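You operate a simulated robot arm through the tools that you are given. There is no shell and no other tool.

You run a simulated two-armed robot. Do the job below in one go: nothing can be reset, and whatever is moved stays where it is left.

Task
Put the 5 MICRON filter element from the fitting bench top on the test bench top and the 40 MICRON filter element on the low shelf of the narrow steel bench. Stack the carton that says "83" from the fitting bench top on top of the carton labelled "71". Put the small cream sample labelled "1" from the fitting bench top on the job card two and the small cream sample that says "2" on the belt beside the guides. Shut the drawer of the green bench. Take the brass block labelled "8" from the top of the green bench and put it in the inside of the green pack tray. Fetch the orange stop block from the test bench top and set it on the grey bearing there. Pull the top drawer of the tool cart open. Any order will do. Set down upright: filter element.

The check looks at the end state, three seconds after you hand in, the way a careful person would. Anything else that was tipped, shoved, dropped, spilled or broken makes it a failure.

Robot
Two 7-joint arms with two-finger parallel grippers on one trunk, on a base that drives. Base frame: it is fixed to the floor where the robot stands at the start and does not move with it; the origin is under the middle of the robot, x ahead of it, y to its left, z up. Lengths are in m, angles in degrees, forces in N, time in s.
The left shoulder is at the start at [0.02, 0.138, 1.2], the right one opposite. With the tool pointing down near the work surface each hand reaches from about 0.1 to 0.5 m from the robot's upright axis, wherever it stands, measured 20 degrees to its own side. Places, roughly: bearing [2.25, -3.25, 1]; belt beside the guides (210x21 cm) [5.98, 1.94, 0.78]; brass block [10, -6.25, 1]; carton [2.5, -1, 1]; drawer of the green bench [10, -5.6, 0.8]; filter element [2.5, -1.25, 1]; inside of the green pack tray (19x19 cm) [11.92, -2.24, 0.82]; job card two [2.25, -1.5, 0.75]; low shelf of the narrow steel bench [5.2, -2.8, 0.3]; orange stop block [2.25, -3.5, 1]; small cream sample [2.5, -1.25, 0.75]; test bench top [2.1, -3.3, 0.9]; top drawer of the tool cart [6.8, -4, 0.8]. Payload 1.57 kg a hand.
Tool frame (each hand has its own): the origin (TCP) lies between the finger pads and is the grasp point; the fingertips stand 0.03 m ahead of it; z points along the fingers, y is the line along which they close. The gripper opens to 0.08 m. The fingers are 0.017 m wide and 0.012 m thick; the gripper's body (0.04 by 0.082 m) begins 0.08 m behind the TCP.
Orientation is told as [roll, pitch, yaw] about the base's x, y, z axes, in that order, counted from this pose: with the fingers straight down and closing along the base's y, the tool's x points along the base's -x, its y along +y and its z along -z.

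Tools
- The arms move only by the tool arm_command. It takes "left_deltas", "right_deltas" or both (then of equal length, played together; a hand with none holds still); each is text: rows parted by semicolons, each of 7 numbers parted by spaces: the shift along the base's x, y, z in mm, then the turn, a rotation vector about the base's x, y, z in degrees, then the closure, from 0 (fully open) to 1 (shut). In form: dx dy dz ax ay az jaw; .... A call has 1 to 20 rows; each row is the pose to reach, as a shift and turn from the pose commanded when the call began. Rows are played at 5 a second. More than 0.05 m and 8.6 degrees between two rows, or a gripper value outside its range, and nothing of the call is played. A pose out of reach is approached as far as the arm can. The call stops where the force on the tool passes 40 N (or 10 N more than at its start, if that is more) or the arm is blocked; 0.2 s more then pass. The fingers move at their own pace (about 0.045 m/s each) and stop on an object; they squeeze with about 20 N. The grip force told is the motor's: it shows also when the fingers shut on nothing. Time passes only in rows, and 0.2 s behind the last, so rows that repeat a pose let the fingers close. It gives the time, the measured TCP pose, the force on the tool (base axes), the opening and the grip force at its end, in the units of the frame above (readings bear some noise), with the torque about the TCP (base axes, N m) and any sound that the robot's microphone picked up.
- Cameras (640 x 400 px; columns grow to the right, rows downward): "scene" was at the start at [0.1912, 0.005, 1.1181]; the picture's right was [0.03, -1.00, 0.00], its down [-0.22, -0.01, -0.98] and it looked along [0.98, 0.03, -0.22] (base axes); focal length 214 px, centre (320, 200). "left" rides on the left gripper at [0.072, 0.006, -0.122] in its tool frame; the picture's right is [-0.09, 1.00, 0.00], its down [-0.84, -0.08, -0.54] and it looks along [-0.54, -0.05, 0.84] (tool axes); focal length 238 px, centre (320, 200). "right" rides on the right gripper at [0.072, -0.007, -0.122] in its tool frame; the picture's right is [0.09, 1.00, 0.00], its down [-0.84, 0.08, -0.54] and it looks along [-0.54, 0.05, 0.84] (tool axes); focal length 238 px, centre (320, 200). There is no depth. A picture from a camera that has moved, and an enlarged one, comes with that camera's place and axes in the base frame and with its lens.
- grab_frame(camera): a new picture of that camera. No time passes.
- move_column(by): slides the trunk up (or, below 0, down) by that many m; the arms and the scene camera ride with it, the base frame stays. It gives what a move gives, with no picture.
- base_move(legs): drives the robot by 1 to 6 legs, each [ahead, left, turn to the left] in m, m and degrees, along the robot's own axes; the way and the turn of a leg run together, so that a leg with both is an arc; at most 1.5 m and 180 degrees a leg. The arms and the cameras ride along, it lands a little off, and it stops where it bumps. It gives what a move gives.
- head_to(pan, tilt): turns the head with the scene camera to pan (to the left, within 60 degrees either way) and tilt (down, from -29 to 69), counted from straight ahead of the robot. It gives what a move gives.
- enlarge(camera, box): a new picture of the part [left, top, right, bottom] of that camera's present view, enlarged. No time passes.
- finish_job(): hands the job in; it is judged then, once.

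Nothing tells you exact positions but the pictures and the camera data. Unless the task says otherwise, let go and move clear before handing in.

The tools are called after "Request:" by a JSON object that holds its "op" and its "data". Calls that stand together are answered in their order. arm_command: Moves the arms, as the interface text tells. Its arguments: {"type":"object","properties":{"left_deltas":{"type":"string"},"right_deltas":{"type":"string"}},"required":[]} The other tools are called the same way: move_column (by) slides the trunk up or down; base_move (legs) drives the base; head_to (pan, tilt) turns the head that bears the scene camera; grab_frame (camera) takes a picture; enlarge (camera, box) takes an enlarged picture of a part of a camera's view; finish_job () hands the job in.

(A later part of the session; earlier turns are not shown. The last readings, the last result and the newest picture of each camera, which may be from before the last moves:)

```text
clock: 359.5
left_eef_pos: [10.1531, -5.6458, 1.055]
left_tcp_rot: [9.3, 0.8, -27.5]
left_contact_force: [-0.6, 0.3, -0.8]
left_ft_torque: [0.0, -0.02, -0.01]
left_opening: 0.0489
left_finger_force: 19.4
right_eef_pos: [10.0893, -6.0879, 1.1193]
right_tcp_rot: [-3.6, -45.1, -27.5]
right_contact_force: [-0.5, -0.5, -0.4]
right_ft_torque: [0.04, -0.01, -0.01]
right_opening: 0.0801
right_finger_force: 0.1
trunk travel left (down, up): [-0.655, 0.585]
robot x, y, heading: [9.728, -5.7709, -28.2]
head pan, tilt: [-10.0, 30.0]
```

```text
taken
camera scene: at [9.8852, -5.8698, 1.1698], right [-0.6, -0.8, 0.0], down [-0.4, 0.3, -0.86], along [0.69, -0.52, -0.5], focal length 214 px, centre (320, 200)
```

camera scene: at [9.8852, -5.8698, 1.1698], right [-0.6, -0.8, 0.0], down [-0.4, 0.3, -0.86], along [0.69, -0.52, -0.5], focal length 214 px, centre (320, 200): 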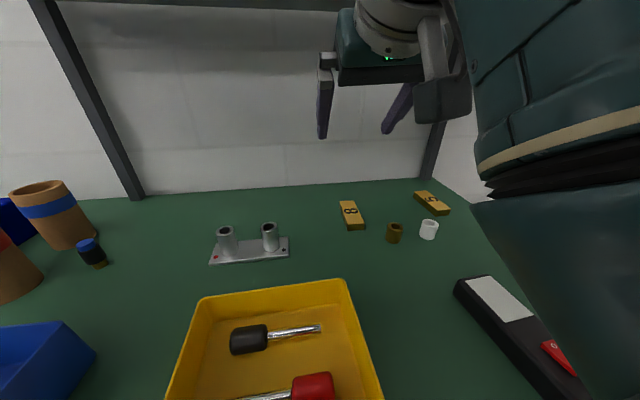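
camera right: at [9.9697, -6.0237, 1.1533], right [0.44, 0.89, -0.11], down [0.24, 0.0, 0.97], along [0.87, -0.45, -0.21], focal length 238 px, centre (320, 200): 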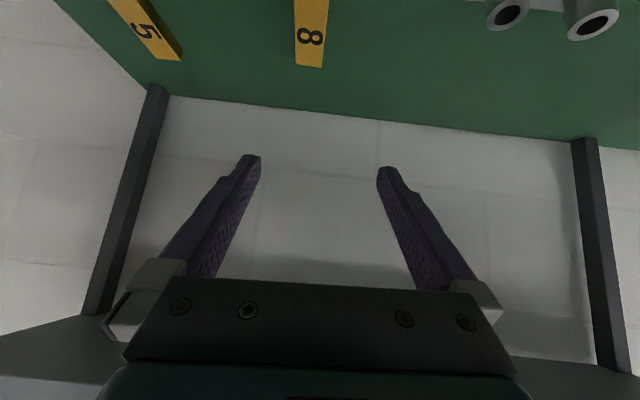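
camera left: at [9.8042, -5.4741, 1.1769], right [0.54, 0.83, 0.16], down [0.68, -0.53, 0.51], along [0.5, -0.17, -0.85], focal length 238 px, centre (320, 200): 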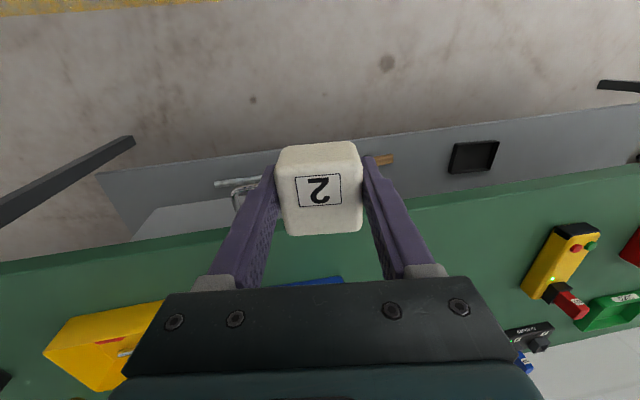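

The "8" block is centred at about (10.155,-6.157). I lower to a pre-grasp point, levelling the small roll and setting a 6 cm opening.

Request:
{"op": "arm_command", "data": {"right_deltas": "4 -14 -35 0.8 -0.4 0.85 0.25; 8 -28 -75 1.5 -0.8 1.7 0.25; 12 -41 -115 2.25 -1.2 2.55 0.25; 12 -41 -154 2.25 -1.2 2.55 0.25; 12 -41 -154 2.25 -1.2 2.55 0.25"}}

Request:
{"op": "grab_frame", "data": {"camera": "right"}}

Request:
{"op": "grab_frame", "data": {"camera": "scene"}}

```text
clock: 360.7
left_eef_pos: [10.1542, -5.6447, 1.0538]
left_tcp_rot: [9.3, 1.0, -27.4]
left_contact_force: [-0.1, 0.8, 0.6]
left_ft_torque: [0.0, -0.03, -0.01]
left_opening: 0.049
left_finger_force: 20.2
right_eef_pos: [10.1025, -6.1282, 0.9634]
right_tcp_rot: [0.0, -45.0, -27.6]
right_contact_force: [0.6, -0.1, 0.4]
right_ft_torque: [-0.01, -0.01, -0.03]
right_opening: 0.06
right_finger_force: 0.2
trunk travel left (down, up): [-0.655, 0.585]
robot x, y, heading: [9.7253, -5.7681, -28.2]
head pan, tilt: [-10.0, 30.0]
```

```text
taken
camera right: at [9.9783, -6.0714, 0.9978], right [0.4, 0.91, -0.07], down [0.22, -0.03, 0.98], along [0.89, -0.41, -0.21], focal length 238 px, centre (320, 200)
```

right: 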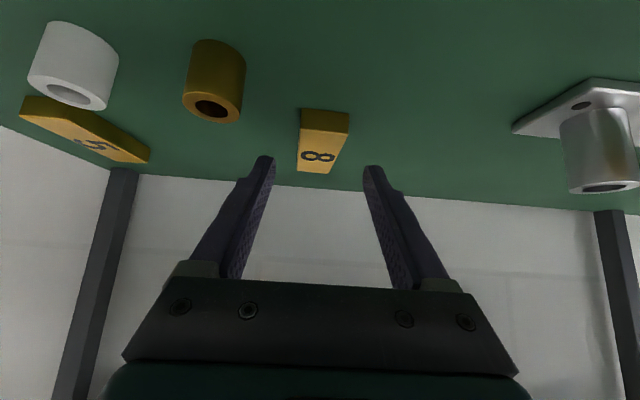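

```text
taken
camera scene: at [9.884, -5.8715, 1.1702], right [-0.62, -0.78, 0.0], down [-0.39, 0.31, -0.87], along [0.68, -0.54, -0.5], focal length 214 px, centre (320, 200)
```

scene: 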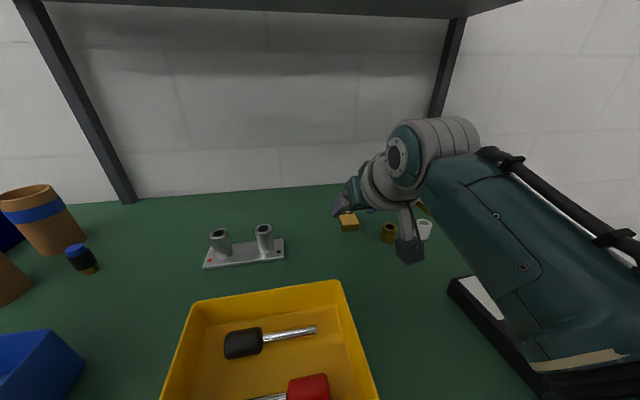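

Centred. I advance along the tool axis and close on the block.

Request:
{"op": "arm_command", "data": {"right_deltas": "15 -7 -13 0 0 0 0.25; 30 -14 -27 0 0 0 0.25; 44 -21 -40 0 0 0 0.25; 44 -21 -40 0 0 0 0.25"}}

Request:
{"op": "grab_frame", "data": {"camera": "right"}}

```text
clock: 361.7
left_eef_pos: [10.1533, -5.6456, 1.0556]
left_tcp_rot: [9.3, 1.0, -27.4]
left_contact_force: [0.0, -0.1, -0.5]
left_ft_torque: [0.05, -0.01, 0.02]
left_opening: 0.049
left_finger_force: 20.0
right_eef_pos: [10.1462, -6.1502, 0.927]
right_tcp_rot: [-0.1, -45.4, -27.7]
right_contact_force: [-17.0, 9.2, 23.3]
right_ft_torque: [-0.11, 0.25, -0.22]
right_opening: 0.0596
right_finger_force: 0.0
trunk travel left (down, up): [-0.655, 0.585]
robot x, y, heading: [9.7274, -5.7672, -28.3]
head pan, tilt: [-10.0, 30.0]
```

```text
taken
camera right: at [10.0221, -6.0927, 0.9607], right [0.4, 0.91, -0.07], down [0.21, -0.02, 0.98], along [0.89, -0.41, -0.21], focal length 238 px, centre (320, 200)
```

right: 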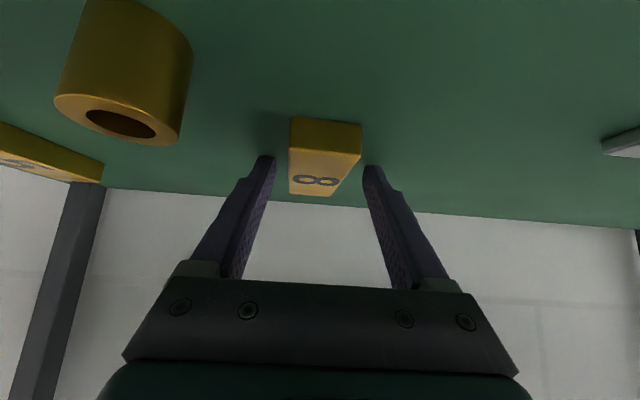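

The tips just touch the bench. I lift 3 mm and close.

Request:
{"op": "arm_command", "data": {"right_deltas": "0 0 3 0 0 0 0.25; 0 0 3 0 0 0 0.5; 0 0 3 0 0 0 1; 0 0 3 0 0 0 1; 0 0 3 0 0 0 1"}}

Request:
{"op": "grab_frame", "data": {"camera": "right"}}

```text
clock: 362.9
left_eef_pos: [10.1541, -5.6449, 1.0546]
left_tcp_rot: [9.4, 1.0, -27.5]
left_contact_force: [0.1, -0.1, -1.0]
left_ft_torque: [-0.01, 0.0, 0.0]
left_opening: 0.049
left_finger_force: 19.7
right_eef_pos: [10.1464, -6.1492, 0.9276]
right_tcp_rot: [-0.1, -45.1, -27.5]
right_contact_force: [1.1, -0.6, -1.8]
right_ft_torque: [-0.08, -0.13, 0.01]
right_opening: 0.0351
right_finger_force: 19.9
trunk travel left (down, up): [-0.655, 0.585]
robot x, y, heading: [9.7253, -5.7694, -28.2]
head pan, tilt: [-10.0, 30.0]
```

```text
taken
camera right: at [10.0219, -6.0925, 0.9617], right [0.4, 0.91, -0.07], down [0.22, -0.03, 0.98], along [0.89, -0.41, -0.21], focal length 238 px, centre (320, 200)
```

right: 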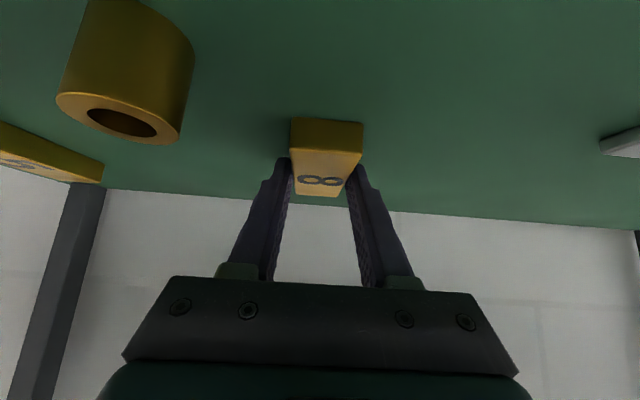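

Gripped at 35 mm. I lift slowly and draw back.

Request:
{"op": "arm_command", "data": {"right_deltas": "0 0 8 0 0 0 1; 0 0 20 0 0 0 1; 0 0 45 0 0 0 1; -10 5 80 0 0 0 1; -25 14 120 0 0 0 1; -40 22 150 0 0 0 1; -40 22 150 0 0 0 1"}}

Request:
{"op": "grab_frame", "data": {"camera": "right"}}

```text
clock: 364.5
left_eef_pos: [10.1535, -5.6446, 1.0537]
left_tcp_rot: [9.3, 0.9, -27.4]
left_contact_force: [0.2, -0.3, -0.6]
left_ft_torque: [0.03, -0.02, 0.01]
left_opening: 0.0488
left_finger_force: 19.6
right_eef_pos: [10.1052, -6.1254, 1.0778]
right_tcp_rot: [-0.1, -45.0, -27.5]
right_contact_force: [0.1, 0.7, -5.1]
right_ft_torque: [0.01, 0.03, 0.01]
right_opening: 0.0348
right_finger_force: 19.5
trunk travel left (down, up): [-0.655, 0.585]
robot x, y, heading: [9.7269, -5.7716, -28.5]
head pan, tilt: [-10.0, 30.0]
```

```text
taken
camera right: at [9.9816, -6.0688, 1.1118], right [0.4, 0.91, -0.07], down [0.22, -0.03, 0.98], along [0.89, -0.41, -0.21], focal length 238 px, centre (320, 200)
```

right: 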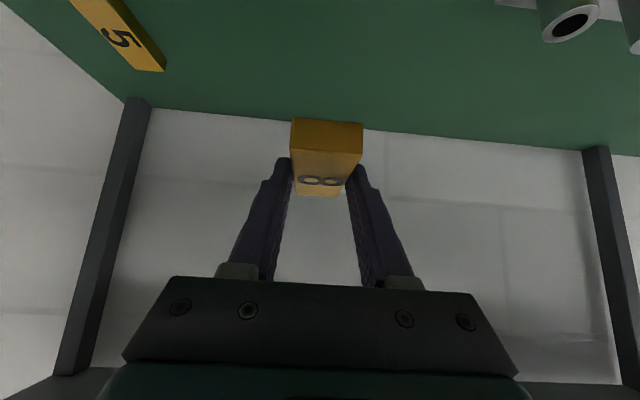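

Held, "8" visible. I back into the aisle, turn north-east (heading ≈61°) and drive along to find the pack tray.

Request:
{"op": "base_move", "data": {"legs": [[-0.45, 0, 0], [0, 0, 90]]}}

Request:
{"op": "head_to", "data": {"pan": 0, "tilt": 10}}

Request:
{"op": "grab_frame", "data": {"camera": "scene"}}

```text
clock: 371.0
left_eef_pos: [9.2103, -5.1313, 1.0545]
left_tcp_rot: [9.2, 1.1, 62.7]
left_contact_force: [1.0, -0.2, -0.8]
left_ft_torque: [0.04, -0.01, -0.03]
left_opening: 0.0491
left_finger_force: 19.7
right_eef_pos: [9.6899, -5.1797, 1.0762]
right_tcp_rot: [0.0, -45.0, 62.5]
right_contact_force: [0.6, -0.5, -3.9]
right_ft_torque: [-0.08, 0.01, -0.02]
right_opening: 0.0349
right_finger_force: 20.2
trunk travel left (down, up): [-0.655, 0.585]
robot x, y, heading: [9.336, -5.5592, 61.4]
head pan, tilt: [-10.0, 30.0]
```

```text
clock: 371.9
left_eef_pos: [9.2089, -5.1312, 1.0543]
left_tcp_rot: [9.3, 1.0, 62.7]
left_contact_force: [0.2, 0.3, -1.0]
left_ft_torque: [0.03, 0.02, 0.01]
left_opening: 0.049
left_finger_force: 19.8
right_eef_pos: [9.6895, -5.1795, 1.0766]
right_tcp_rot: [0.0, -45.1, 62.5]
right_contact_force: [-0.2, -0.1, -3.6]
right_ft_torque: [-0.06, 0.02, 0.03]
right_opening: 0.0347
right_finger_force: 19.3
trunk travel left (down, up): [-0.655, 0.585]
robot x, y, heading: [9.3336, -5.5561, 61.5]
head pan, tilt: [0.0, 10.0]
```

```text
taken
camera scene: at [9.4239, -5.3861, 1.2024], right [0.88, -0.48, 0.0], down [-0.08, -0.15, -0.98], along [0.47, 0.87, -0.17], focal length 214 px, centre (320, 200)
```

scene: 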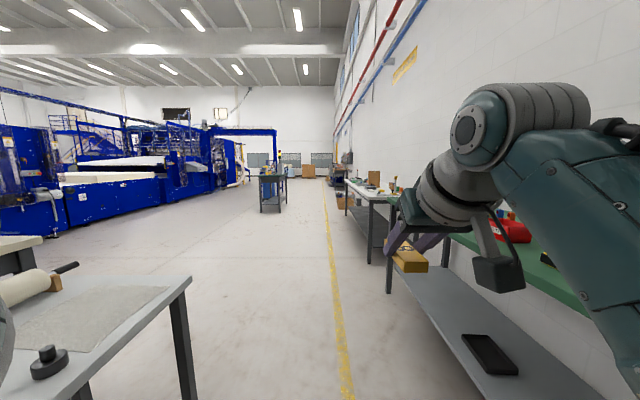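

The aisle is clear; the tray should be on the next bench along the right wall. I drive ahead and look.

Request:
{"op": "base_move", "data": {"legs": [[1.2, 0, 0], [1.1, 0, 0]]}}

Request:
{"op": "head_to", "data": {"pan": -25, "tilt": 15}}

Request:
{"op": "grab_frame", "data": {"camera": "scene"}}

```text
clock: 383.2
left_eef_pos: [10.3027, -3.1085, 1.0543]
left_tcp_rot: [9.3, 1.0, 62.5]
left_contact_force: [-1.2, 0.0, 0.3]
left_ft_torque: [0.01, 0.0, 0.01]
left_opening: 0.049
left_finger_force: 20.1
right_eef_pos: [10.7856, -3.1568, 1.0769]
right_tcp_rot: [-0.1, -45.1, 62.4]
right_contact_force: [-0.2, -0.4, -4.5]
right_ft_torque: [-0.02, 0.04, 0.02]
right_opening: 0.0346
right_finger_force: 19.5
trunk travel left (down, up): [-0.655, 0.585]
robot x, y, heading: [10.4252, -3.5323, 61.3]
head pan, tilt: [0.0, 10.0]
```

```text
clock: 384.1
left_eef_pos: [10.3034, -3.1085, 1.0544]
left_tcp_rot: [9.3, 0.9, 62.5]
left_contact_force: [-0.7, 0.1, -0.7]
left_ft_torque: [-0.01, 0.01, -0.04]
left_opening: 0.049
left_finger_force: 20.0
right_eef_pos: [10.7842, -3.1562, 1.0783]
right_tcp_rot: [0.1, -45.0, 62.4]
right_contact_force: [0.3, 1.1, -4.6]
right_ft_torque: [-0.03, 0.03, 0.03]
right_opening: 0.0349
right_finger_force: 19.8
trunk travel left (down, up): [-0.655, 0.585]
robot x, y, heading: [10.4289, -3.5332, 61.5]
head pan, tilt: [-25.0, 15.0]
```

```text
taken
camera scene: at [10.5485, -3.3892, 1.1943], right [0.6, -0.8, 0.0], down [-0.21, -0.15, -0.97], along [0.78, 0.57, -0.26], focal length 214 px, centre (320, 200)
```

scene: 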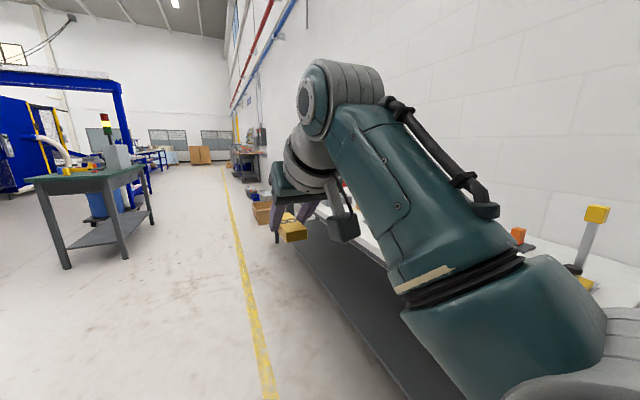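

Request:
{"op": "base_move", "data": {"legs": [[1.4, 0.25, 0], [0, 0, -90]]}}

Request:
{"op": "head_to", "data": {"pan": 0, "tilt": 25}}

Request:
{"op": "grab_frame", "data": {"camera": "scene"}}

```text
clock: 395.0
left_eef_pos: [11.3267, -2.0694, 1.0542]
left_tcp_rot: [9.3, 1.0, -28.9]
left_contact_force: [0.7, -0.5, -0.1]
left_ft_torque: [0.01, 0.03, -0.01]
left_opening: 0.049
left_finger_force: 20.3
right_eef_pos: [11.2643, -2.5481, 1.0756]
right_tcp_rot: [-0.1, -45.1, -29.1]
right_contact_force: [0.6, 0.1, -5.1]
right_ft_torque: [0.03, 0.04, 0.01]
right_opening: 0.0349
right_finger_force: 20.5
trunk travel left (down, up): [-0.655, 0.585]
robot x, y, heading: [10.8923, -2.1826, -30.1]
head pan, tilt: [-25.0, 15.0]
```

```text
clock: 395.9
left_eef_pos: [11.3266, -2.0699, 1.056]
left_tcp_rot: [9.3, 1.0, -29.1]
left_contact_force: [-0.1, 0.0, 0.0]
left_ft_torque: [-0.02, -0.01, 0.03]
left_opening: 0.0489
left_finger_force: 19.8
right_eef_pos: [11.265, -2.5468, 1.076]
right_tcp_rot: [0.0, -44.9, -29.2]
right_contact_force: [0.7, -0.5, -4.5]
right_ft_torque: [0.01, 0.05, 0.01]
right_opening: 0.0347
right_finger_force: 20.2
trunk travel left (down, up): [-0.655, 0.585]
robot x, y, heading: [10.8953, -2.1786, -30.1]
head pan, tilt: [0.0, 25.0]
```

```text
taken
camera scene: at [11.0602, -2.2748, 1.1781], right [-0.5, -0.86, 0.0], down [-0.37, 0.21, -0.91], along [0.78, -0.45, -0.42], focal length 214 px, centre (320, 200)
```

scene: 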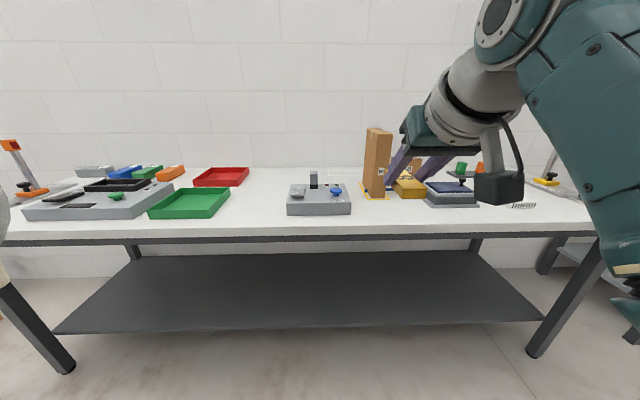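

The green pack tray is at about (11.92,-2.22). I drive left and forward so the right hand can reach into it.

Request:
{"op": "base_move", "data": {"legs": [[0, 0.61, 1.5], [0.36, 0, 0]]}}

Request:
{"op": "head_to", "data": {"pan": 0, "tilt": 40}}

Request:
{"op": "grab_frame", "data": {"camera": "scene"}}

Request:
{"op": "grab_frame", "data": {"camera": "right"}}

```text
clock: 401.2
left_eef_pos: [11.936, -1.7015, 1.0536]
left_tcp_rot: [9.3, 1.0, -27.7]
left_contact_force: [-0.4, -0.2, -1.0]
left_ft_torque: [0.0, 0.01, -0.01]
left_opening: 0.0491
left_finger_force: 19.6
right_eef_pos: [11.8852, -2.1821, 1.0772]
right_tcp_rot: [0.1, -45.0, -27.7]
right_contact_force: [0.0, 0.0, -4.1]
right_ft_torque: [0.0, 0.06, 0.0]
right_opening: 0.0346
right_finger_force: 19.8
trunk travel left (down, up): [-0.655, 0.585]
robot x, y, heading: [11.5074, -1.8249, -29.0]
head pan, tilt: [0.0, 25.0]
```

```text
clock: 402.0
left_eef_pos: [11.9351, -1.7001, 1.0547]
left_tcp_rot: [9.4, 1.0, -27.5]
left_contact_force: [0.4, 0.5, 0.1]
left_ft_torque: [0.03, -0.03, 0.02]
left_opening: 0.0487
left_finger_force: 19.9
right_eef_pos: [11.8862, -2.1823, 1.0756]
right_tcp_rot: [0.1, -45.0, -27.7]
right_contact_force: [-1.0, -0.3, -4.6]
right_ft_torque: [0.04, 0.07, 0.02]
right_opening: 0.0346
right_finger_force: 20.2
trunk travel left (down, up): [-0.655, 0.585]
robot x, y, heading: [11.5077, -1.8239, -28.3]
head pan, tilt: [0.0, 40.0]
```

```text
taken
camera scene: at [11.6687, -1.9112, 1.1562], right [-0.49, -0.87, 0.0], down [-0.55, 0.31, -0.78], along [0.68, -0.38, -0.63], focal length 214 px, centre (320, 200)
```

scene: 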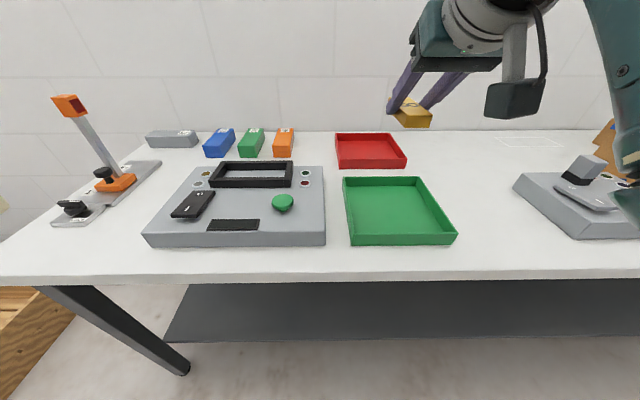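

```text
taken
camera right: at [11.762, -2.1239, 1.1112], right [0.41, 0.91, -0.07], down [0.22, -0.03, 0.97], along [0.89, -0.41, -0.21], focal length 238 px, centre (320, 200)
```

right: 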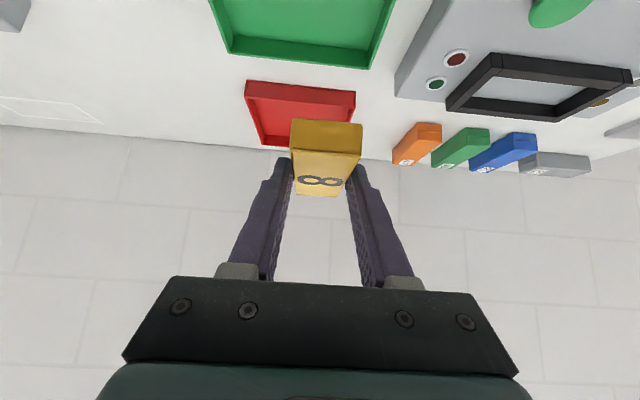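

The tray interior centre is about (11.916,-2.238). I move over it and lower partway.

Request:
{"op": "arm_command", "data": {"right_deltas": "5 -16 -35 0 0 0 1; 10 -32 -75 0 0 0 1; 15 -47 -115 0 0 0 1; 15 -47 -155 0 0 0 1; 15 -47 -185 0 0 0 1; 15 -47 -185 0 0 0 1"}}

Request:
{"op": "grab_frame", "data": {"camera": "right"}}

Request:
{"op": "enlarge", "data": {"camera": "scene", "box": [320, 130, 500, 260]}}

```text
clock: 403.4
left_eef_pos: [11.9358, -1.7007, 1.0537]
left_tcp_rot: [9.3, 0.9, -27.5]
left_contact_force: [0.3, 0.2, -0.3]
left_ft_torque: [0.02, -0.02, 0.03]
left_opening: 0.049
left_finger_force: 19.7
right_eef_pos: [11.9, -2.2286, 0.8918]
right_tcp_rot: [0.0, -44.9, -27.6]
right_contact_force: [0.0, 0.4, -4.4]
right_ft_torque: [-0.01, -0.02, 0.01]
right_opening: 0.0345
right_finger_force: 19.9
trunk travel left (down, up): [-0.655, 0.585]
robot x, y, heading: [11.5135, -1.8248, -28.8]
head pan, tilt: [0.0, 40.0]
```

```text
taken
camera right: at [11.7768, -2.1707, 0.9262], right [0.41, 0.91, -0.07], down [0.22, -0.03, 0.97], along [0.89, -0.41, -0.21], focal length 238 px, centre (320, 200)
```

right: 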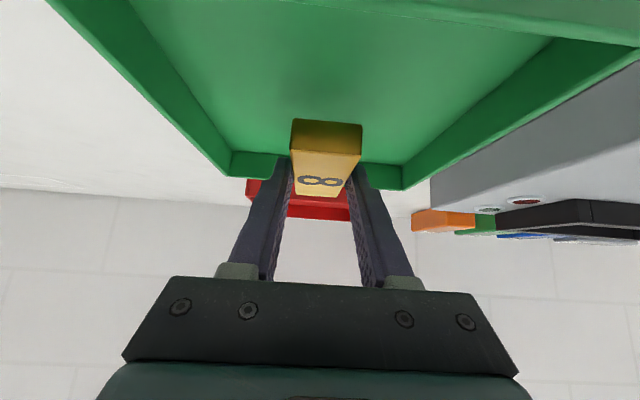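

```text
3.08 times, centred on (410, 195) of scene
camera zoom: at [11.6686, -1.9114, 1.156], right [-0.49, -0.87, 0.0], down [-0.55, 0.31, -0.78], along [0.68, -0.38, -0.63], focal length 660 px, centre (43, 215)
```

zoom: 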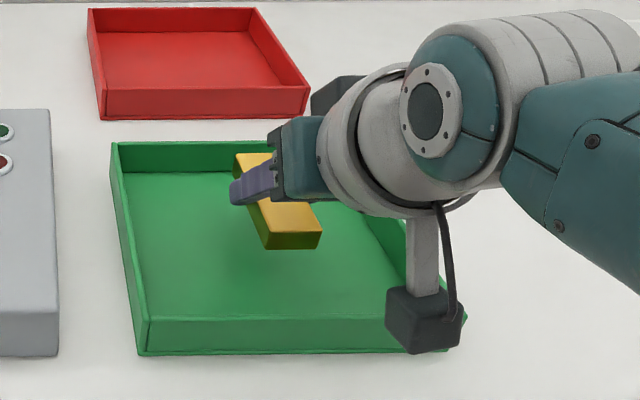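

The block hangs inside the tray outline. I lower gently.

Request:
{"op": "arm_command", "data": {"right_deltas": "0 0 -10 0 0 0 1; 0 0 -20 0 0 0 1; 0 0 -26 0 0 0 1; 0 0 -30 0 0 0 1; 0 0 -30 0 0 0 1"}}

Request:
{"op": "grab_frame", "data": {"camera": "right"}}

Request:
{"op": "enlarge", "data": {"camera": "scene", "box": [320, 130, 500, 260]}}

```text
clock: 404.6
left_eef_pos: [11.9345, -1.7016, 1.055]
left_tcp_rot: [9.3, 1.0, -27.6]
left_contact_force: [0.1, 0.5, -0.5]
left_ft_torque: [0.04, 0.03, 0.03]
left_opening: 0.049
left_finger_force: 19.7
right_eef_pos: [11.9006, -2.2281, 0.8617]
right_tcp_rot: [0.0, -45.0, -27.7]
right_contact_force: [0.7, 0.1, -3.8]
right_ft_torque: [0.03, 0.08, 0.0]
right_opening: 0.0349
right_finger_force: 20.4
trunk travel left (down, up): [-0.655, 0.585]
robot x, y, heading: [11.5134, -1.8198, -28.5]
head pan, tilt: [0.0, 40.0]
```

```text
taken
camera right: at [11.777, -2.1704, 0.8961], right [0.41, 0.91, -0.07], down [0.22, -0.03, 0.97], along [0.89, -0.41, -0.21], focal length 238 px, centre (320, 200)
```

right: 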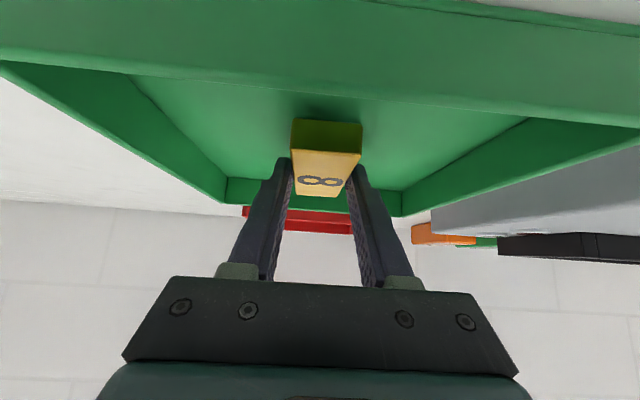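

```text
3.08 times, centred on (410, 195) of scene
camera zoom: at [11.6684, -1.9115, 1.1559], right [-0.49, -0.87, 0.0], down [-0.55, 0.31, -0.77], along [0.67, -0.38, -0.63], focal length 660 px, centre (43, 215)
```

zoom: 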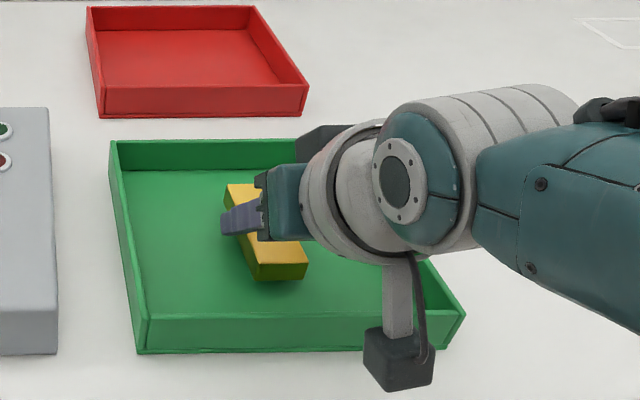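

Clear of the walls; a few millimetres remain.

Request:
{"op": "arm_command", "data": {"right_deltas": "0 0 -4 0 0 0 1; 0 0 -7 0 0 0 1; 0 0 -10 0 0 0 1; 0 0 -10 0 0 0 1"}}

Request:
{"op": "grab_frame", "data": {"camera": "right"}}

```text
clock: 405.6
left_eef_pos: [11.9359, -1.7004, 1.0543]
left_tcp_rot: [9.2, 0.9, -27.6]
left_contact_force: [0.0, 0.3, 0.1]
left_ft_torque: [0.0, 0.0, -0.01]
left_opening: 0.0488
left_finger_force: 20.1
right_eef_pos: [11.8997, -2.2274, 0.852]
right_tcp_rot: [0.0, -45.0, -27.7]
right_contact_force: [0.2, -0.2, -4.3]
right_ft_torque: [0.05, 0.05, 0.01]
right_opening: 0.0349
right_finger_force: 19.6
trunk travel left (down, up): [-0.655, 0.585]
robot x, y, heading: [11.5052, -1.8216, -28.5]
head pan, tilt: [0.0, 40.0]
```

```text
taken
camera right: at [11.7761, -2.1695, 0.8871], right [0.41, 0.91, -0.07], down [0.22, -0.03, 0.97], along [0.89, -0.41, -0.21], focal length 238 px, centre (320, 200)
```

right: 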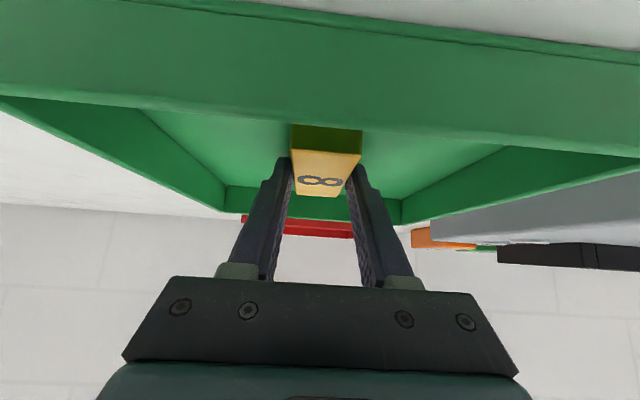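

Request:
{"op": "arm_command", "data": {"right_deltas": "0 0 -3 0 0 0 1; 0 0 -6 0 0 0 1; 0 0 -9 0 0 0 1; 0 0 -9 0 0 0 1"}}

Request:
{"op": "grab_frame", "data": {"camera": "right"}}

Request:
{"op": "enlarge", "data": {"camera": "scene", "box": [320, 130, 500, 260]}}

```text
clock: 406.6
left_eef_pos: [11.9376, -1.7015, 1.0556]
left_tcp_rot: [9.3, 0.9, -27.5]
left_contact_force: [0.4, 2.0, 0.1]
left_ft_torque: [0.03, -0.01, 0.04]
left_opening: 0.0492
left_finger_force: 20.1
right_eef_pos: [11.8995, -2.2268, 0.8517]
right_tcp_rot: [0.1, -45.8, -27.6]
right_contact_force: [-9.4, 11.6, 36.1]
right_ft_torque: [-0.06, -0.05, 0.03]
right_opening: 0.0348
right_finger_force: 19.9
right hand out of reach, approached as far as the arm can: row 1, 2, 3, 4
trunk travel left (down, up): [-0.655, 0.585]
robot x, y, heading: [11.5081, -1.8259, -28.4]
head pan, tilt: [0.0, 40.0]
```

```text
taken
camera right: at [11.7761, -2.1701, 0.8848], right [0.4, 0.91, -0.07], down [0.21, -0.02, 0.98], along [0.89, -0.41, -0.2], focal length 238 px, centre (320, 200)
```

right: 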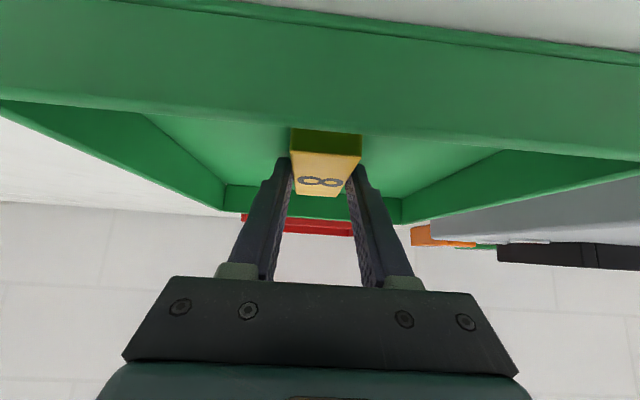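

```text
3.08 times, centred on (410, 195) of scene
camera zoom: at [11.669, -1.9121, 1.1565], right [-0.49, -0.87, 0.0], down [-0.55, 0.31, -0.77], along [0.67, -0.38, -0.63], focal length 660 px, centre (43, 215)
```

zoom: 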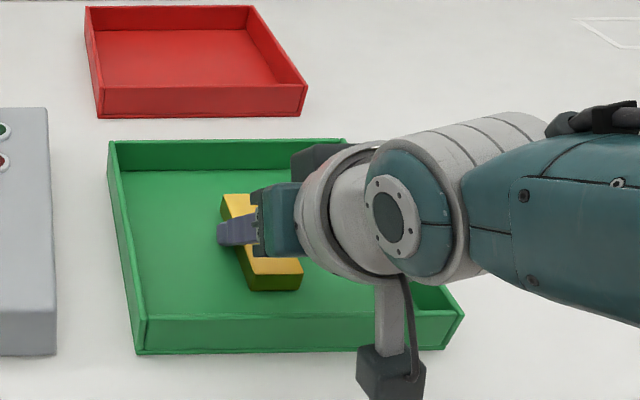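

Contact with the tray floor. I ease up 2 mm, release and withdraw back along the tool axis.

Request:
{"op": "arm_command", "data": {"right_deltas": "0 0 2 0 0 0 1; 0 0 2 0 0 0 0.4; 0 0 2 0 0 0 0.1; 0 0 2 0 0 0 0; 0 0 2 0 0 0 0; -10 5 14 0 0 0 0; -22 12 35 0 0 0 0; -35 19 65 0 0 0 0; -45 24 100 0 0 0 0; -45 24 140 0 0 0 0; -45 24 180 0 0 0 0"}}

Request:
{"op": "grab_frame", "data": {"camera": "scene"}}

Request:
{"op": "grab_frame", "data": {"camera": "right"}}

```text
clock: 409.0
left_eef_pos: [11.9354, -1.7013, 1.0535]
left_tcp_rot: [9.3, 1.0, -27.6]
left_contact_force: [-0.7, -0.7, 0.1]
left_ft_torque: [0.0, 0.0, -0.01]
left_opening: 0.0491
left_finger_force: 19.7
right_eef_pos: [11.851, -2.2018, 1.0264]
right_tcp_rot: [0.0, -44.9, -27.7]
right_contact_force: [-0.2, 0.4, 0.4]
right_ft_torque: [-0.01, 0.01, -0.01]
right_opening: 0.08
right_finger_force: 0.2
trunk travel left (down, up): [-0.655, 0.585]
robot x, y, heading: [11.5076, -1.8267, -28.5]
head pan, tilt: [0.0, 40.0]
```

```text
taken
camera scene: at [11.6685, -1.9119, 1.1556], right [-0.49, -0.87, 0.0], down [-0.55, 0.31, -0.77], along [0.67, -0.38, -0.64], focal length 214 px, centre (320, 200)
```

scene: 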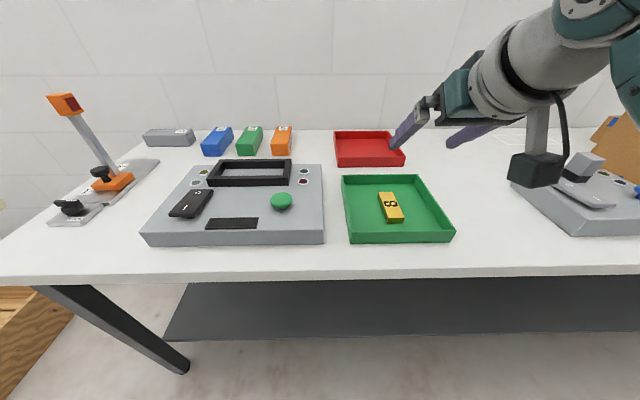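

```text
taken
camera right: at [11.7281, -2.1446, 1.0611], right [0.41, 0.91, -0.07], down [0.22, -0.03, 0.97], along [0.89, -0.41, -0.21], focal length 238 px, centre (320, 200)
```

right: 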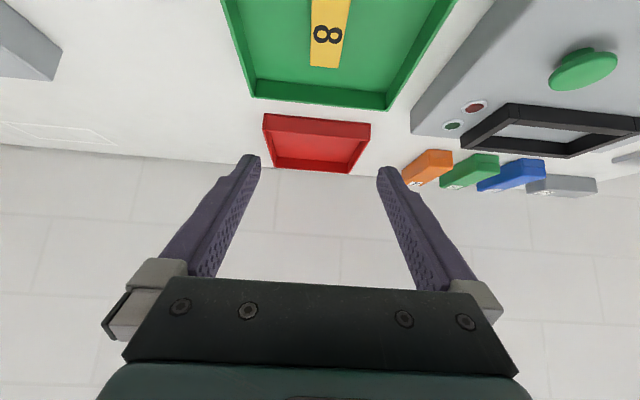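

Block "8" lies in the green tray. Last item: sample 2 to the belt near (5.98,1.94). I back away, straighten the right hand upward, and turn west to look.

Request:
{"op": "base_move", "data": {"legs": [[-0.6, 0, 0]]}}

Request:
{"op": "arm_command", "data": {"right_deltas": "-8 4 -10 3.5 6.6 0 0; -16 8 -20 7 13.2 0 0; -24 12 -30 10.5 19.8 0 0; -30 16 -40 14 26.4 0 0; -30 16 -50 17.5 33 0 0; -30 16 -50 21 39.5 0 0"}}

Request:
{"op": "base_move", "data": {"legs": [[0, 0, -170]]}}

Request:
{"op": "head_to", "data": {"pan": 0, "tilt": 8}}

Request:
{"op": "grab_frame", "data": {"camera": "scene"}}

```text
clock: 412.4
left_eef_pos: [11.4026, -1.4101, 1.0545]
left_tcp_rot: [9.3, 0.9, -27.2]
left_contact_force: [-0.3, 0.1, 0.1]
left_ft_torque: [-0.06, 0.02, 0.02]
left_opening: 0.049
left_finger_force: 19.7
right_eef_pos: [11.3218, -1.9111, 1.0263]
right_tcp_rot: [0.0, -44.9, -27.3]
right_contact_force: [0.6, -0.4, 0.3]
right_ft_torque: [-0.02, 0.01, 0.03]
right_opening: 0.0798
right_finger_force: 0.0
trunk travel left (down, up): [-0.655, 0.585]
robot x, y, heading: [10.9726, -1.5324, -28.0]
head pan, tilt: [0.0, 40.0]
```

```text
clock: 413.8
left_eef_pos: [11.4032, -1.4101, 1.0542]
left_tcp_rot: [9.4, 1.0, -27.3]
left_contact_force: [0.7, 0.4, 0.7]
left_ft_torque: [0.0, 0.03, 0.0]
left_opening: 0.0491
left_finger_force: 20.2
right_eef_pos: [11.2911, -1.8961, 0.9754]
right_tcp_rot: [0.4, -0.2, -27.5]
right_contact_force: [-0.8, 0.0, -0.1]
right_ft_torque: [-0.05, 0.0, 0.0]
right_opening: 0.08
right_finger_force: 0.0
trunk travel left (down, up): [-0.655, 0.585]
robot x, y, heading: [10.9775, -1.5387, -28.4]
head pan, tilt: [0.0, 40.0]
```

```text
clock: 421.2
left_eef_pos: [10.578, -1.7341, 1.0548]
left_tcp_rot: [9.3, 1.0, 162.6]
left_contact_force: [-0.3, 0.2, -1.0]
left_ft_torque: [-0.03, 0.02, -0.01]
left_opening: 0.0489
left_finger_force: 19.7
right_eef_pos: [10.6031, -1.2352, 0.9762]
right_tcp_rot: [0.4, -0.3, 162.3]
right_contact_force: [-0.7, -0.1, 0.3]
right_ft_torque: [-0.03, 0.0, -0.04]
right_opening: 0.0804
right_finger_force: 0.0
trunk travel left (down, up): [-0.655, 0.585]
robot x, y, heading: [10.9755, -1.5393, 161.6]
head pan, tilt: [0.0, 40.0]
```

```text
clock: 422.2
left_eef_pos: [10.5788, -1.7336, 1.055]
left_tcp_rot: [9.3, 1.0, 162.6]
left_contact_force: [1.2, -0.8, -0.9]
left_ft_torque: [0.02, 0.01, 0.01]
left_opening: 0.0492
left_finger_force: 19.7
right_eef_pos: [10.6041, -1.2373, 0.9755]
right_tcp_rot: [0.4, -0.3, 162.4]
right_contact_force: [0.2, 0.9, 0.1]
right_ft_torque: [-0.03, 0.0, 0.05]
right_opening: 0.0801
right_finger_force: 0.0
trunk travel left (down, up): [-0.655, 0.585]
robot x, y, heading: [10.9794, -1.5383, 161.4]
head pan, tilt: [0.0, 8.0]
```

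```text
taken
camera scene: at [10.7919, -1.4733, 1.2057], right [0.32, 0.95, 0.0], down [0.13, -0.04, -0.99], along [-0.94, 0.31, -0.14], focal length 214 px, centre (320, 200)
```

scene: 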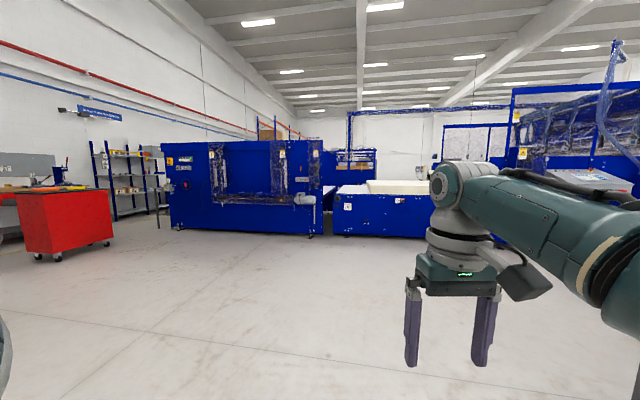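

The blue line with a white belt top is ahead-right (px ~385), matching the given place. I drive across the open floor toward it.

Request:
{"op": "base_move", "data": {"legs": [[0, 0, -18], [1.5, 0, 0], [1.5, 0, 0], [1.0, 0, 8]]}}

Request:
{"op": "grab_frame", "data": {"camera": "scene"}}

```text
clock: 442.3
left_eef_pos: [7.2786, 0.5776, 1.0556]
left_tcp_rot: [9.4, 0.9, 153.6]
left_contact_force: [-0.4, 0.0, -0.5]
left_ft_torque: [0.0, -0.02, 0.01]
left_opening: 0.049
left_finger_force: 20.0
right_eef_pos: [7.3847, 1.0661, 0.9765]
right_tcp_rot: [0.4, -0.2, 153.3]
right_contact_force: [-0.7, -0.2, 0.6]
right_ft_torque: [0.0, 0.0, -0.01]
right_opening: 0.08
right_finger_force: 0.1
trunk travel left (down, up): [-0.655, 0.585]
robot x, y, heading: [7.7036, 0.7135, 152.7]
head pan, tilt: [0.0, 8.0]
```

```text
taken
camera scene: at [7.5307, 0.8017, 1.2058], right [0.46, 0.89, 0.0], down [0.12, -0.06, -0.99], along [-0.88, 0.46, -0.14], focal length 214 px, centre (320, 200)
```

scene: 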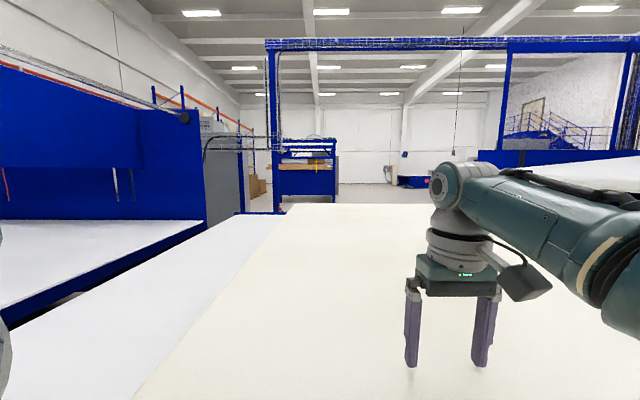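

I'm already close to the machine. I look down to understand the surfaces.

Request:
{"op": "head_to", "data": {"pan": 0, "tilt": 40}}

Request:
{"op": "grab_frame", "data": {"camera": "scene"}}

Request:
{"op": "head_to", "data": {"pan": 45, "tilt": 30}}

Request:
{"op": "grab_frame", "data": {"camera": "scene"}}

```text
clock: 443.3
left_eef_pos: [7.2783, 0.5786, 1.0545]
left_tcp_rot: [9.5, 1.1, 153.7]
left_contact_force: [-0.5, -0.1, -0.8]
left_ft_torque: [0.01, 0.0, 0.02]
left_opening: 0.0491
left_finger_force: 20.0
right_eef_pos: [7.3841, 1.0659, 0.9764]
right_tcp_rot: [0.4, -0.3, 153.3]
right_contact_force: [0.1, 0.3, 0.2]
right_ft_torque: [-0.04, -0.01, -0.04]
right_opening: 0.0801
right_finger_force: 0.0
trunk travel left (down, up): [-0.655, 0.585]
robot x, y, heading: [7.7054, 0.7119, 152.4]
head pan, tilt: [0.0, 40.0]
```

```text
taken
camera scene: at [7.5373, 0.7992, 1.1562], right [0.47, 0.88, 0.0], down [0.56, -0.3, -0.78], along [-0.69, 0.36, -0.63], focal length 214 px, centre (320, 200)
```

scene: 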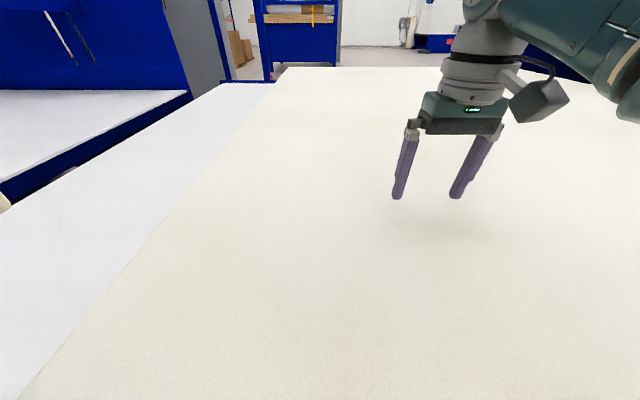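

```text
clock: 444.4
left_eef_pos: [7.2784, 0.575, 1.0549]
left_tcp_rot: [9.7, 1.1, 154.1]
left_contact_force: [0.8, -0.6, -1.0]
left_ft_torque: [0.02, 0.01, 0.0]
left_opening: 0.0493
left_finger_force: 19.8
right_eef_pos: [7.3835, 1.0653, 0.9768]
right_tcp_rot: [0.5, -0.2, 153.3]
right_contact_force: [0.0, -0.2, 0.0]
right_ft_torque: [0.01, 0.04, 0.0]
right_opening: 0.0799
right_finger_force: 0.0
trunk travel left (down, up): [-0.655, 0.585]
robot x, y, heading: [7.7026, 0.709, 152.5]
head pan, tilt: [45.0, 30.0]
```

```text
taken
camera scene: at [7.5228, 0.7675, 1.1704], right [0.09, 1.0, 0.0], down [0.5, -0.05, -0.87], along [-0.86, 0.08, -0.5], focal length 214 px, centre (320, 200)
```

scene: 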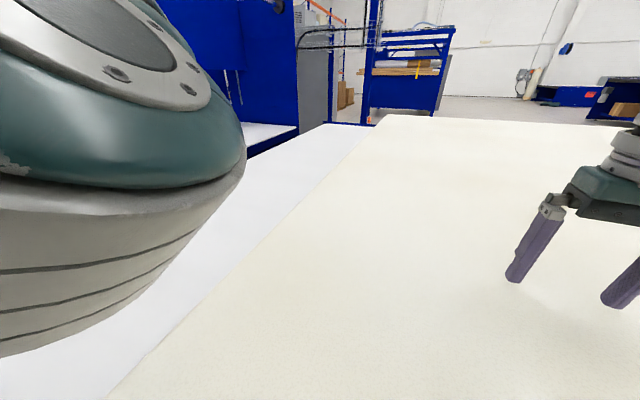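

A thick cream slab lies on the conveyor before me. I raise the trunk for an overview.

Request:
{"op": "move_column", "data": {"by": 0.4}}

Request:
{"op": "move_column", "data": {"by": 0.18}}

Request:
{"op": "head_to", "data": {"pan": 0, "tilt": 30}}

Request:
{"op": "grab_frame", "data": {"camera": "scene"}}

Request:
{"op": "head_to", "data": {"pan": 50, "tilt": 30}}

Request:
{"op": "grab_frame", "data": {"camera": "scene"}}

Request:
{"op": "head_to", "data": {"pan": -50, "tilt": 30}}

Request:
{"op": "grab_frame", "data": {"camera": "scene"}}

```text
clock: 448.2
left_eef_pos: [7.2775, 0.5749, 1.4549]
left_tcp_rot: [9.7, 1.0, 153.9]
left_contact_force: [-0.7, 0.0, -0.4]
left_ft_torque: [-0.01, 0.01, 0.04]
left_opening: 0.0489
left_finger_force: 19.6
right_eef_pos: [7.3841, 1.0649, 1.3752]
right_tcp_rot: [0.5, -0.2, 153.5]
right_contact_force: [-0.6, -0.1, 0.6]
right_ft_torque: [0.03, -0.01, 0.0]
right_opening: 0.0797
right_finger_force: 0.1
trunk travel left (down, up): [-1.055, 0.185]
robot x, y, heading: [7.7015, 0.7127, 152.4]
head pan, tilt: [45.0, 30.0]
```

```text
clock: 450.2
left_eef_pos: [7.2786, 0.5759, 1.6352]
left_tcp_rot: [9.6, 1.0, 154.1]
left_contact_force: [-0.8, -0.3, 0.6]
left_ft_torque: [-0.01, 0.02, -0.01]
left_opening: 0.0489
left_finger_force: 20.0
right_eef_pos: [7.3832, 1.0663, 1.5561]
right_tcp_rot: [0.5, -0.3, 153.4]
right_contact_force: [0.4, 0.3, 0.1]
right_ft_torque: [0.01, -0.04, 0.03]
right_opening: 0.0799
right_finger_force: 0.1
trunk travel left (down, up): [-1.235, 0.005]
robot x, y, heading: [7.7031, 0.7108, 152.6]
head pan, tilt: [45.0, 30.0]
```

```text
clock: 451.3
left_eef_pos: [7.2782, 0.577, 1.6355]
left_tcp_rot: [9.5, 1.0, 153.8]
left_contact_force: [-0.2, -0.1, -1.1]
left_ft_torque: [-0.01, -0.01, 0.04]
left_opening: 0.0488
left_finger_force: 20.1
right_eef_pos: [7.3843, 1.0656, 1.5566]
right_tcp_rot: [0.5, -0.3, 153.4]
right_contact_force: [-0.3, 0.1, -0.2]
right_ft_torque: [-0.01, 0.0, 0.02]
right_opening: 0.0799
right_finger_force: 0.0
trunk travel left (down, up): [-1.235, 0.005]
robot x, y, heading: [7.6991, 0.7102, 152.6]
head pan, tilt: [0.0, 30.0]
```

```text
taken
camera scene: at [7.5291, 0.7943, 1.7524], right [0.39, 0.92, 0.0], down [0.44, -0.19, -0.88], along [-0.81, 0.34, -0.48], focal length 214 px, centre (320, 200)
```

scene: 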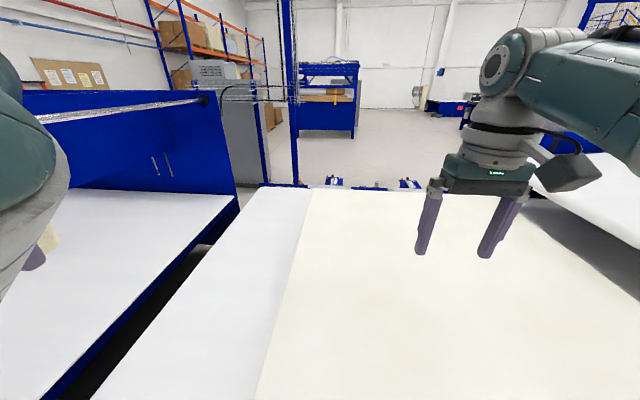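

```text
clock: 452.5
left_eef_pos: [7.2793, 0.5767, 1.6333]
left_tcp_rot: [9.3, 1.0, 153.7]
left_contact_force: [0.4, -1.0, -0.5]
left_ft_torque: [0.04, 0.01, 0.01]
left_opening: 0.0489
left_finger_force: 19.7
right_eef_pos: [7.3836, 1.0656, 1.5562]
right_tcp_rot: [0.4, -0.2, 153.3]
right_contact_force: [-0.7, -0.2, 0.5]
right_ft_torque: [-0.01, -0.02, 0.01]
right_opening: 0.08
right_finger_force: 0.1
trunk travel left (down, up): [-1.235, 0.005]
robot x, y, heading: [7.7043, 0.7067, 152.5]
head pan, tilt: [50.0, 30.0]
```

```text
taken
camera scene: at [7.5228, 0.7702, 1.7517], right [0.12, 0.99, 0.0], down [0.48, -0.06, -0.87], along [-0.87, 0.11, -0.49], focal length 214 px, centre (320, 200)
```

scene: 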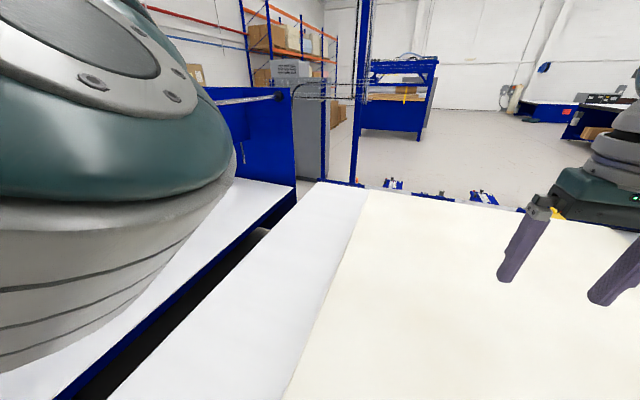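

```text
clock: 454.3
left_eef_pos: [7.2793, 0.5801, 1.6335]
left_tcp_rot: [9.3, 1.0, 153.6]
left_contact_force: [0.2, 0.0, 0.5]
left_ft_torque: [0.0, 0.02, -0.06]
left_opening: 0.0488
left_finger_force: 20.0
right_eef_pos: [7.3841, 1.0666, 1.5568]
right_tcp_rot: [0.5, -0.2, 153.3]
right_contact_force: [-0.8, 0.5, -0.6]
right_ft_torque: [0.02, 0.0, -0.01]
right_opening: 0.0797
right_finger_force: 0.1
trunk travel left (down, up): [-1.235, 0.005]
robot x, y, heading: [7.7017, 0.7119, 152.5]
head pan, tilt: [-50.0, 30.0]
```

```text
taken
camera scene: at [7.5932, 0.8473, 1.7502], right [0.98, 0.22, 0.0], down [0.11, -0.49, -0.87], along [-0.19, 0.85, -0.5], focal length 214 px, centre (320, 200)
```

scene: 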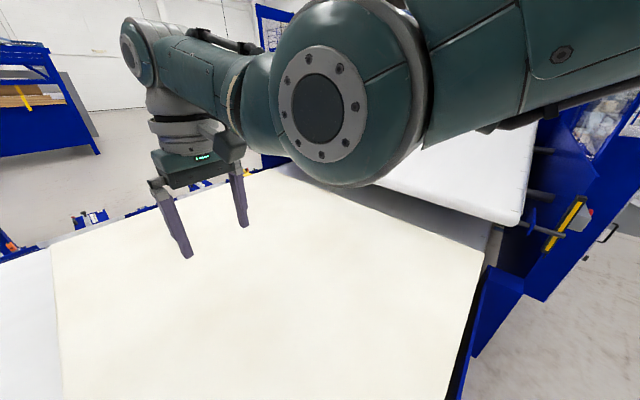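

Now it's clear: the conveyor runs left-right; the free 21 cm strip is along the far (west) edge by the blue guides, about 2.1 m ahead, beyond the slab. I must come from the west side. I lower the trunk, back off, and drive around the south of the press.

Request:
{"op": "base_move", "data": {"legs": [[-0.5, 0, 0], [0, 0, 98]]}}

Request:
{"op": "move_column", "data": {"by": -0.4}}

Request:
{"op": "head_to", "data": {"pan": 0, "tilt": 15}}

Request:
{"op": "grab_frame", "data": {"camera": "scene"}}

```text
clock: 461.4
left_eef_pos: [8.3381, 0.0798, 1.6343]
left_tcp_rot: [9.3, 1.0, -108.0]
left_contact_force: [-0.8, -0.4, -0.7]
left_ft_torque: [-0.01, 0.01, 0.02]
left_opening: 0.0492
left_finger_force: 20.0
right_eef_pos: [7.8408, 0.112, 1.5559]
right_tcp_rot: [0.4, -0.4, -108.3]
right_contact_force: [-0.1, 0.8, 0.2]
right_ft_torque: [0.01, -0.02, -0.03]
right_opening: 0.08
right_finger_force: 0.1
trunk travel left (down, up): [-1.235, 0.005]
robot x, y, heading: [8.1484, 0.4794, -109.0]
head pan, tilt: [-50.0, 30.0]
```

```text
clock: 465.2
left_eef_pos: [8.3389, 0.0802, 1.2343]
left_tcp_rot: [9.3, 0.9, -107.9]
left_contact_force: [0.6, 0.5, -0.1]
left_ft_torque: [-0.03, -0.01, 0.03]
left_opening: 0.0491
left_finger_force: 20.5
right_eef_pos: [7.8426, 0.1116, 1.1559]
right_tcp_rot: [0.4, -0.3, -108.3]
right_contact_force: [0.0, 0.4, -0.5]
right_ft_torque: [0.04, -0.01, 0.0]
right_opening: 0.0802
right_finger_force: 0.1
trunk travel left (down, up): [-0.835, 0.405]
robot x, y, heading: [8.145, 0.481, -109.4]
head pan, tilt: [-50.0, 30.0]
```

```text
clock: 466.4
left_eef_pos: [8.3384, 0.0798, 1.2349]
left_tcp_rot: [9.2, 1.0, -108.0]
left_contact_force: [0.2, -0.1, 0.3]
left_ft_torque: [0.01, 0.03, 0.0]
left_opening: 0.049
left_finger_force: 19.9
right_eef_pos: [7.8404, 0.112, 1.1563]
right_tcp_rot: [0.4, -0.2, -108.4]
right_contact_force: [1.0, -0.6, 0.3]
right_ft_torque: [0.02, 0.02, 0.0]
right_opening: 0.08
right_finger_force: 0.0
trunk travel left (down, up): [-0.835, 0.405]
robot x, y, heading: [8.1425, 0.4796, -108.9]
head pan, tilt: [0.0, 15.0]
```

```text
taken
camera scene: at [8.0805, 0.3003, 1.3744], right [-0.94, 0.33, 0.0], down [0.08, 0.24, -0.97], along [-0.32, -0.91, -0.26], focal length 214 px, centre (320, 200)
```

scene: 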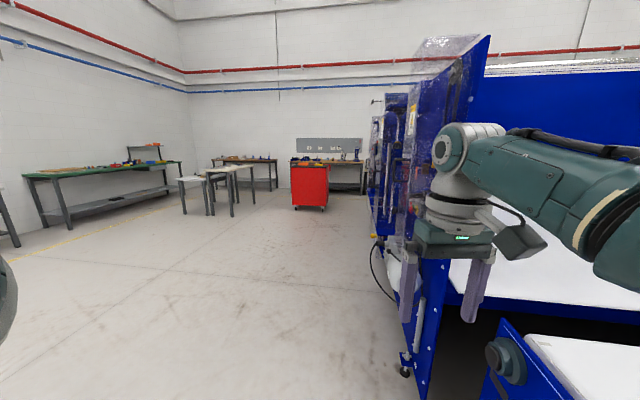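

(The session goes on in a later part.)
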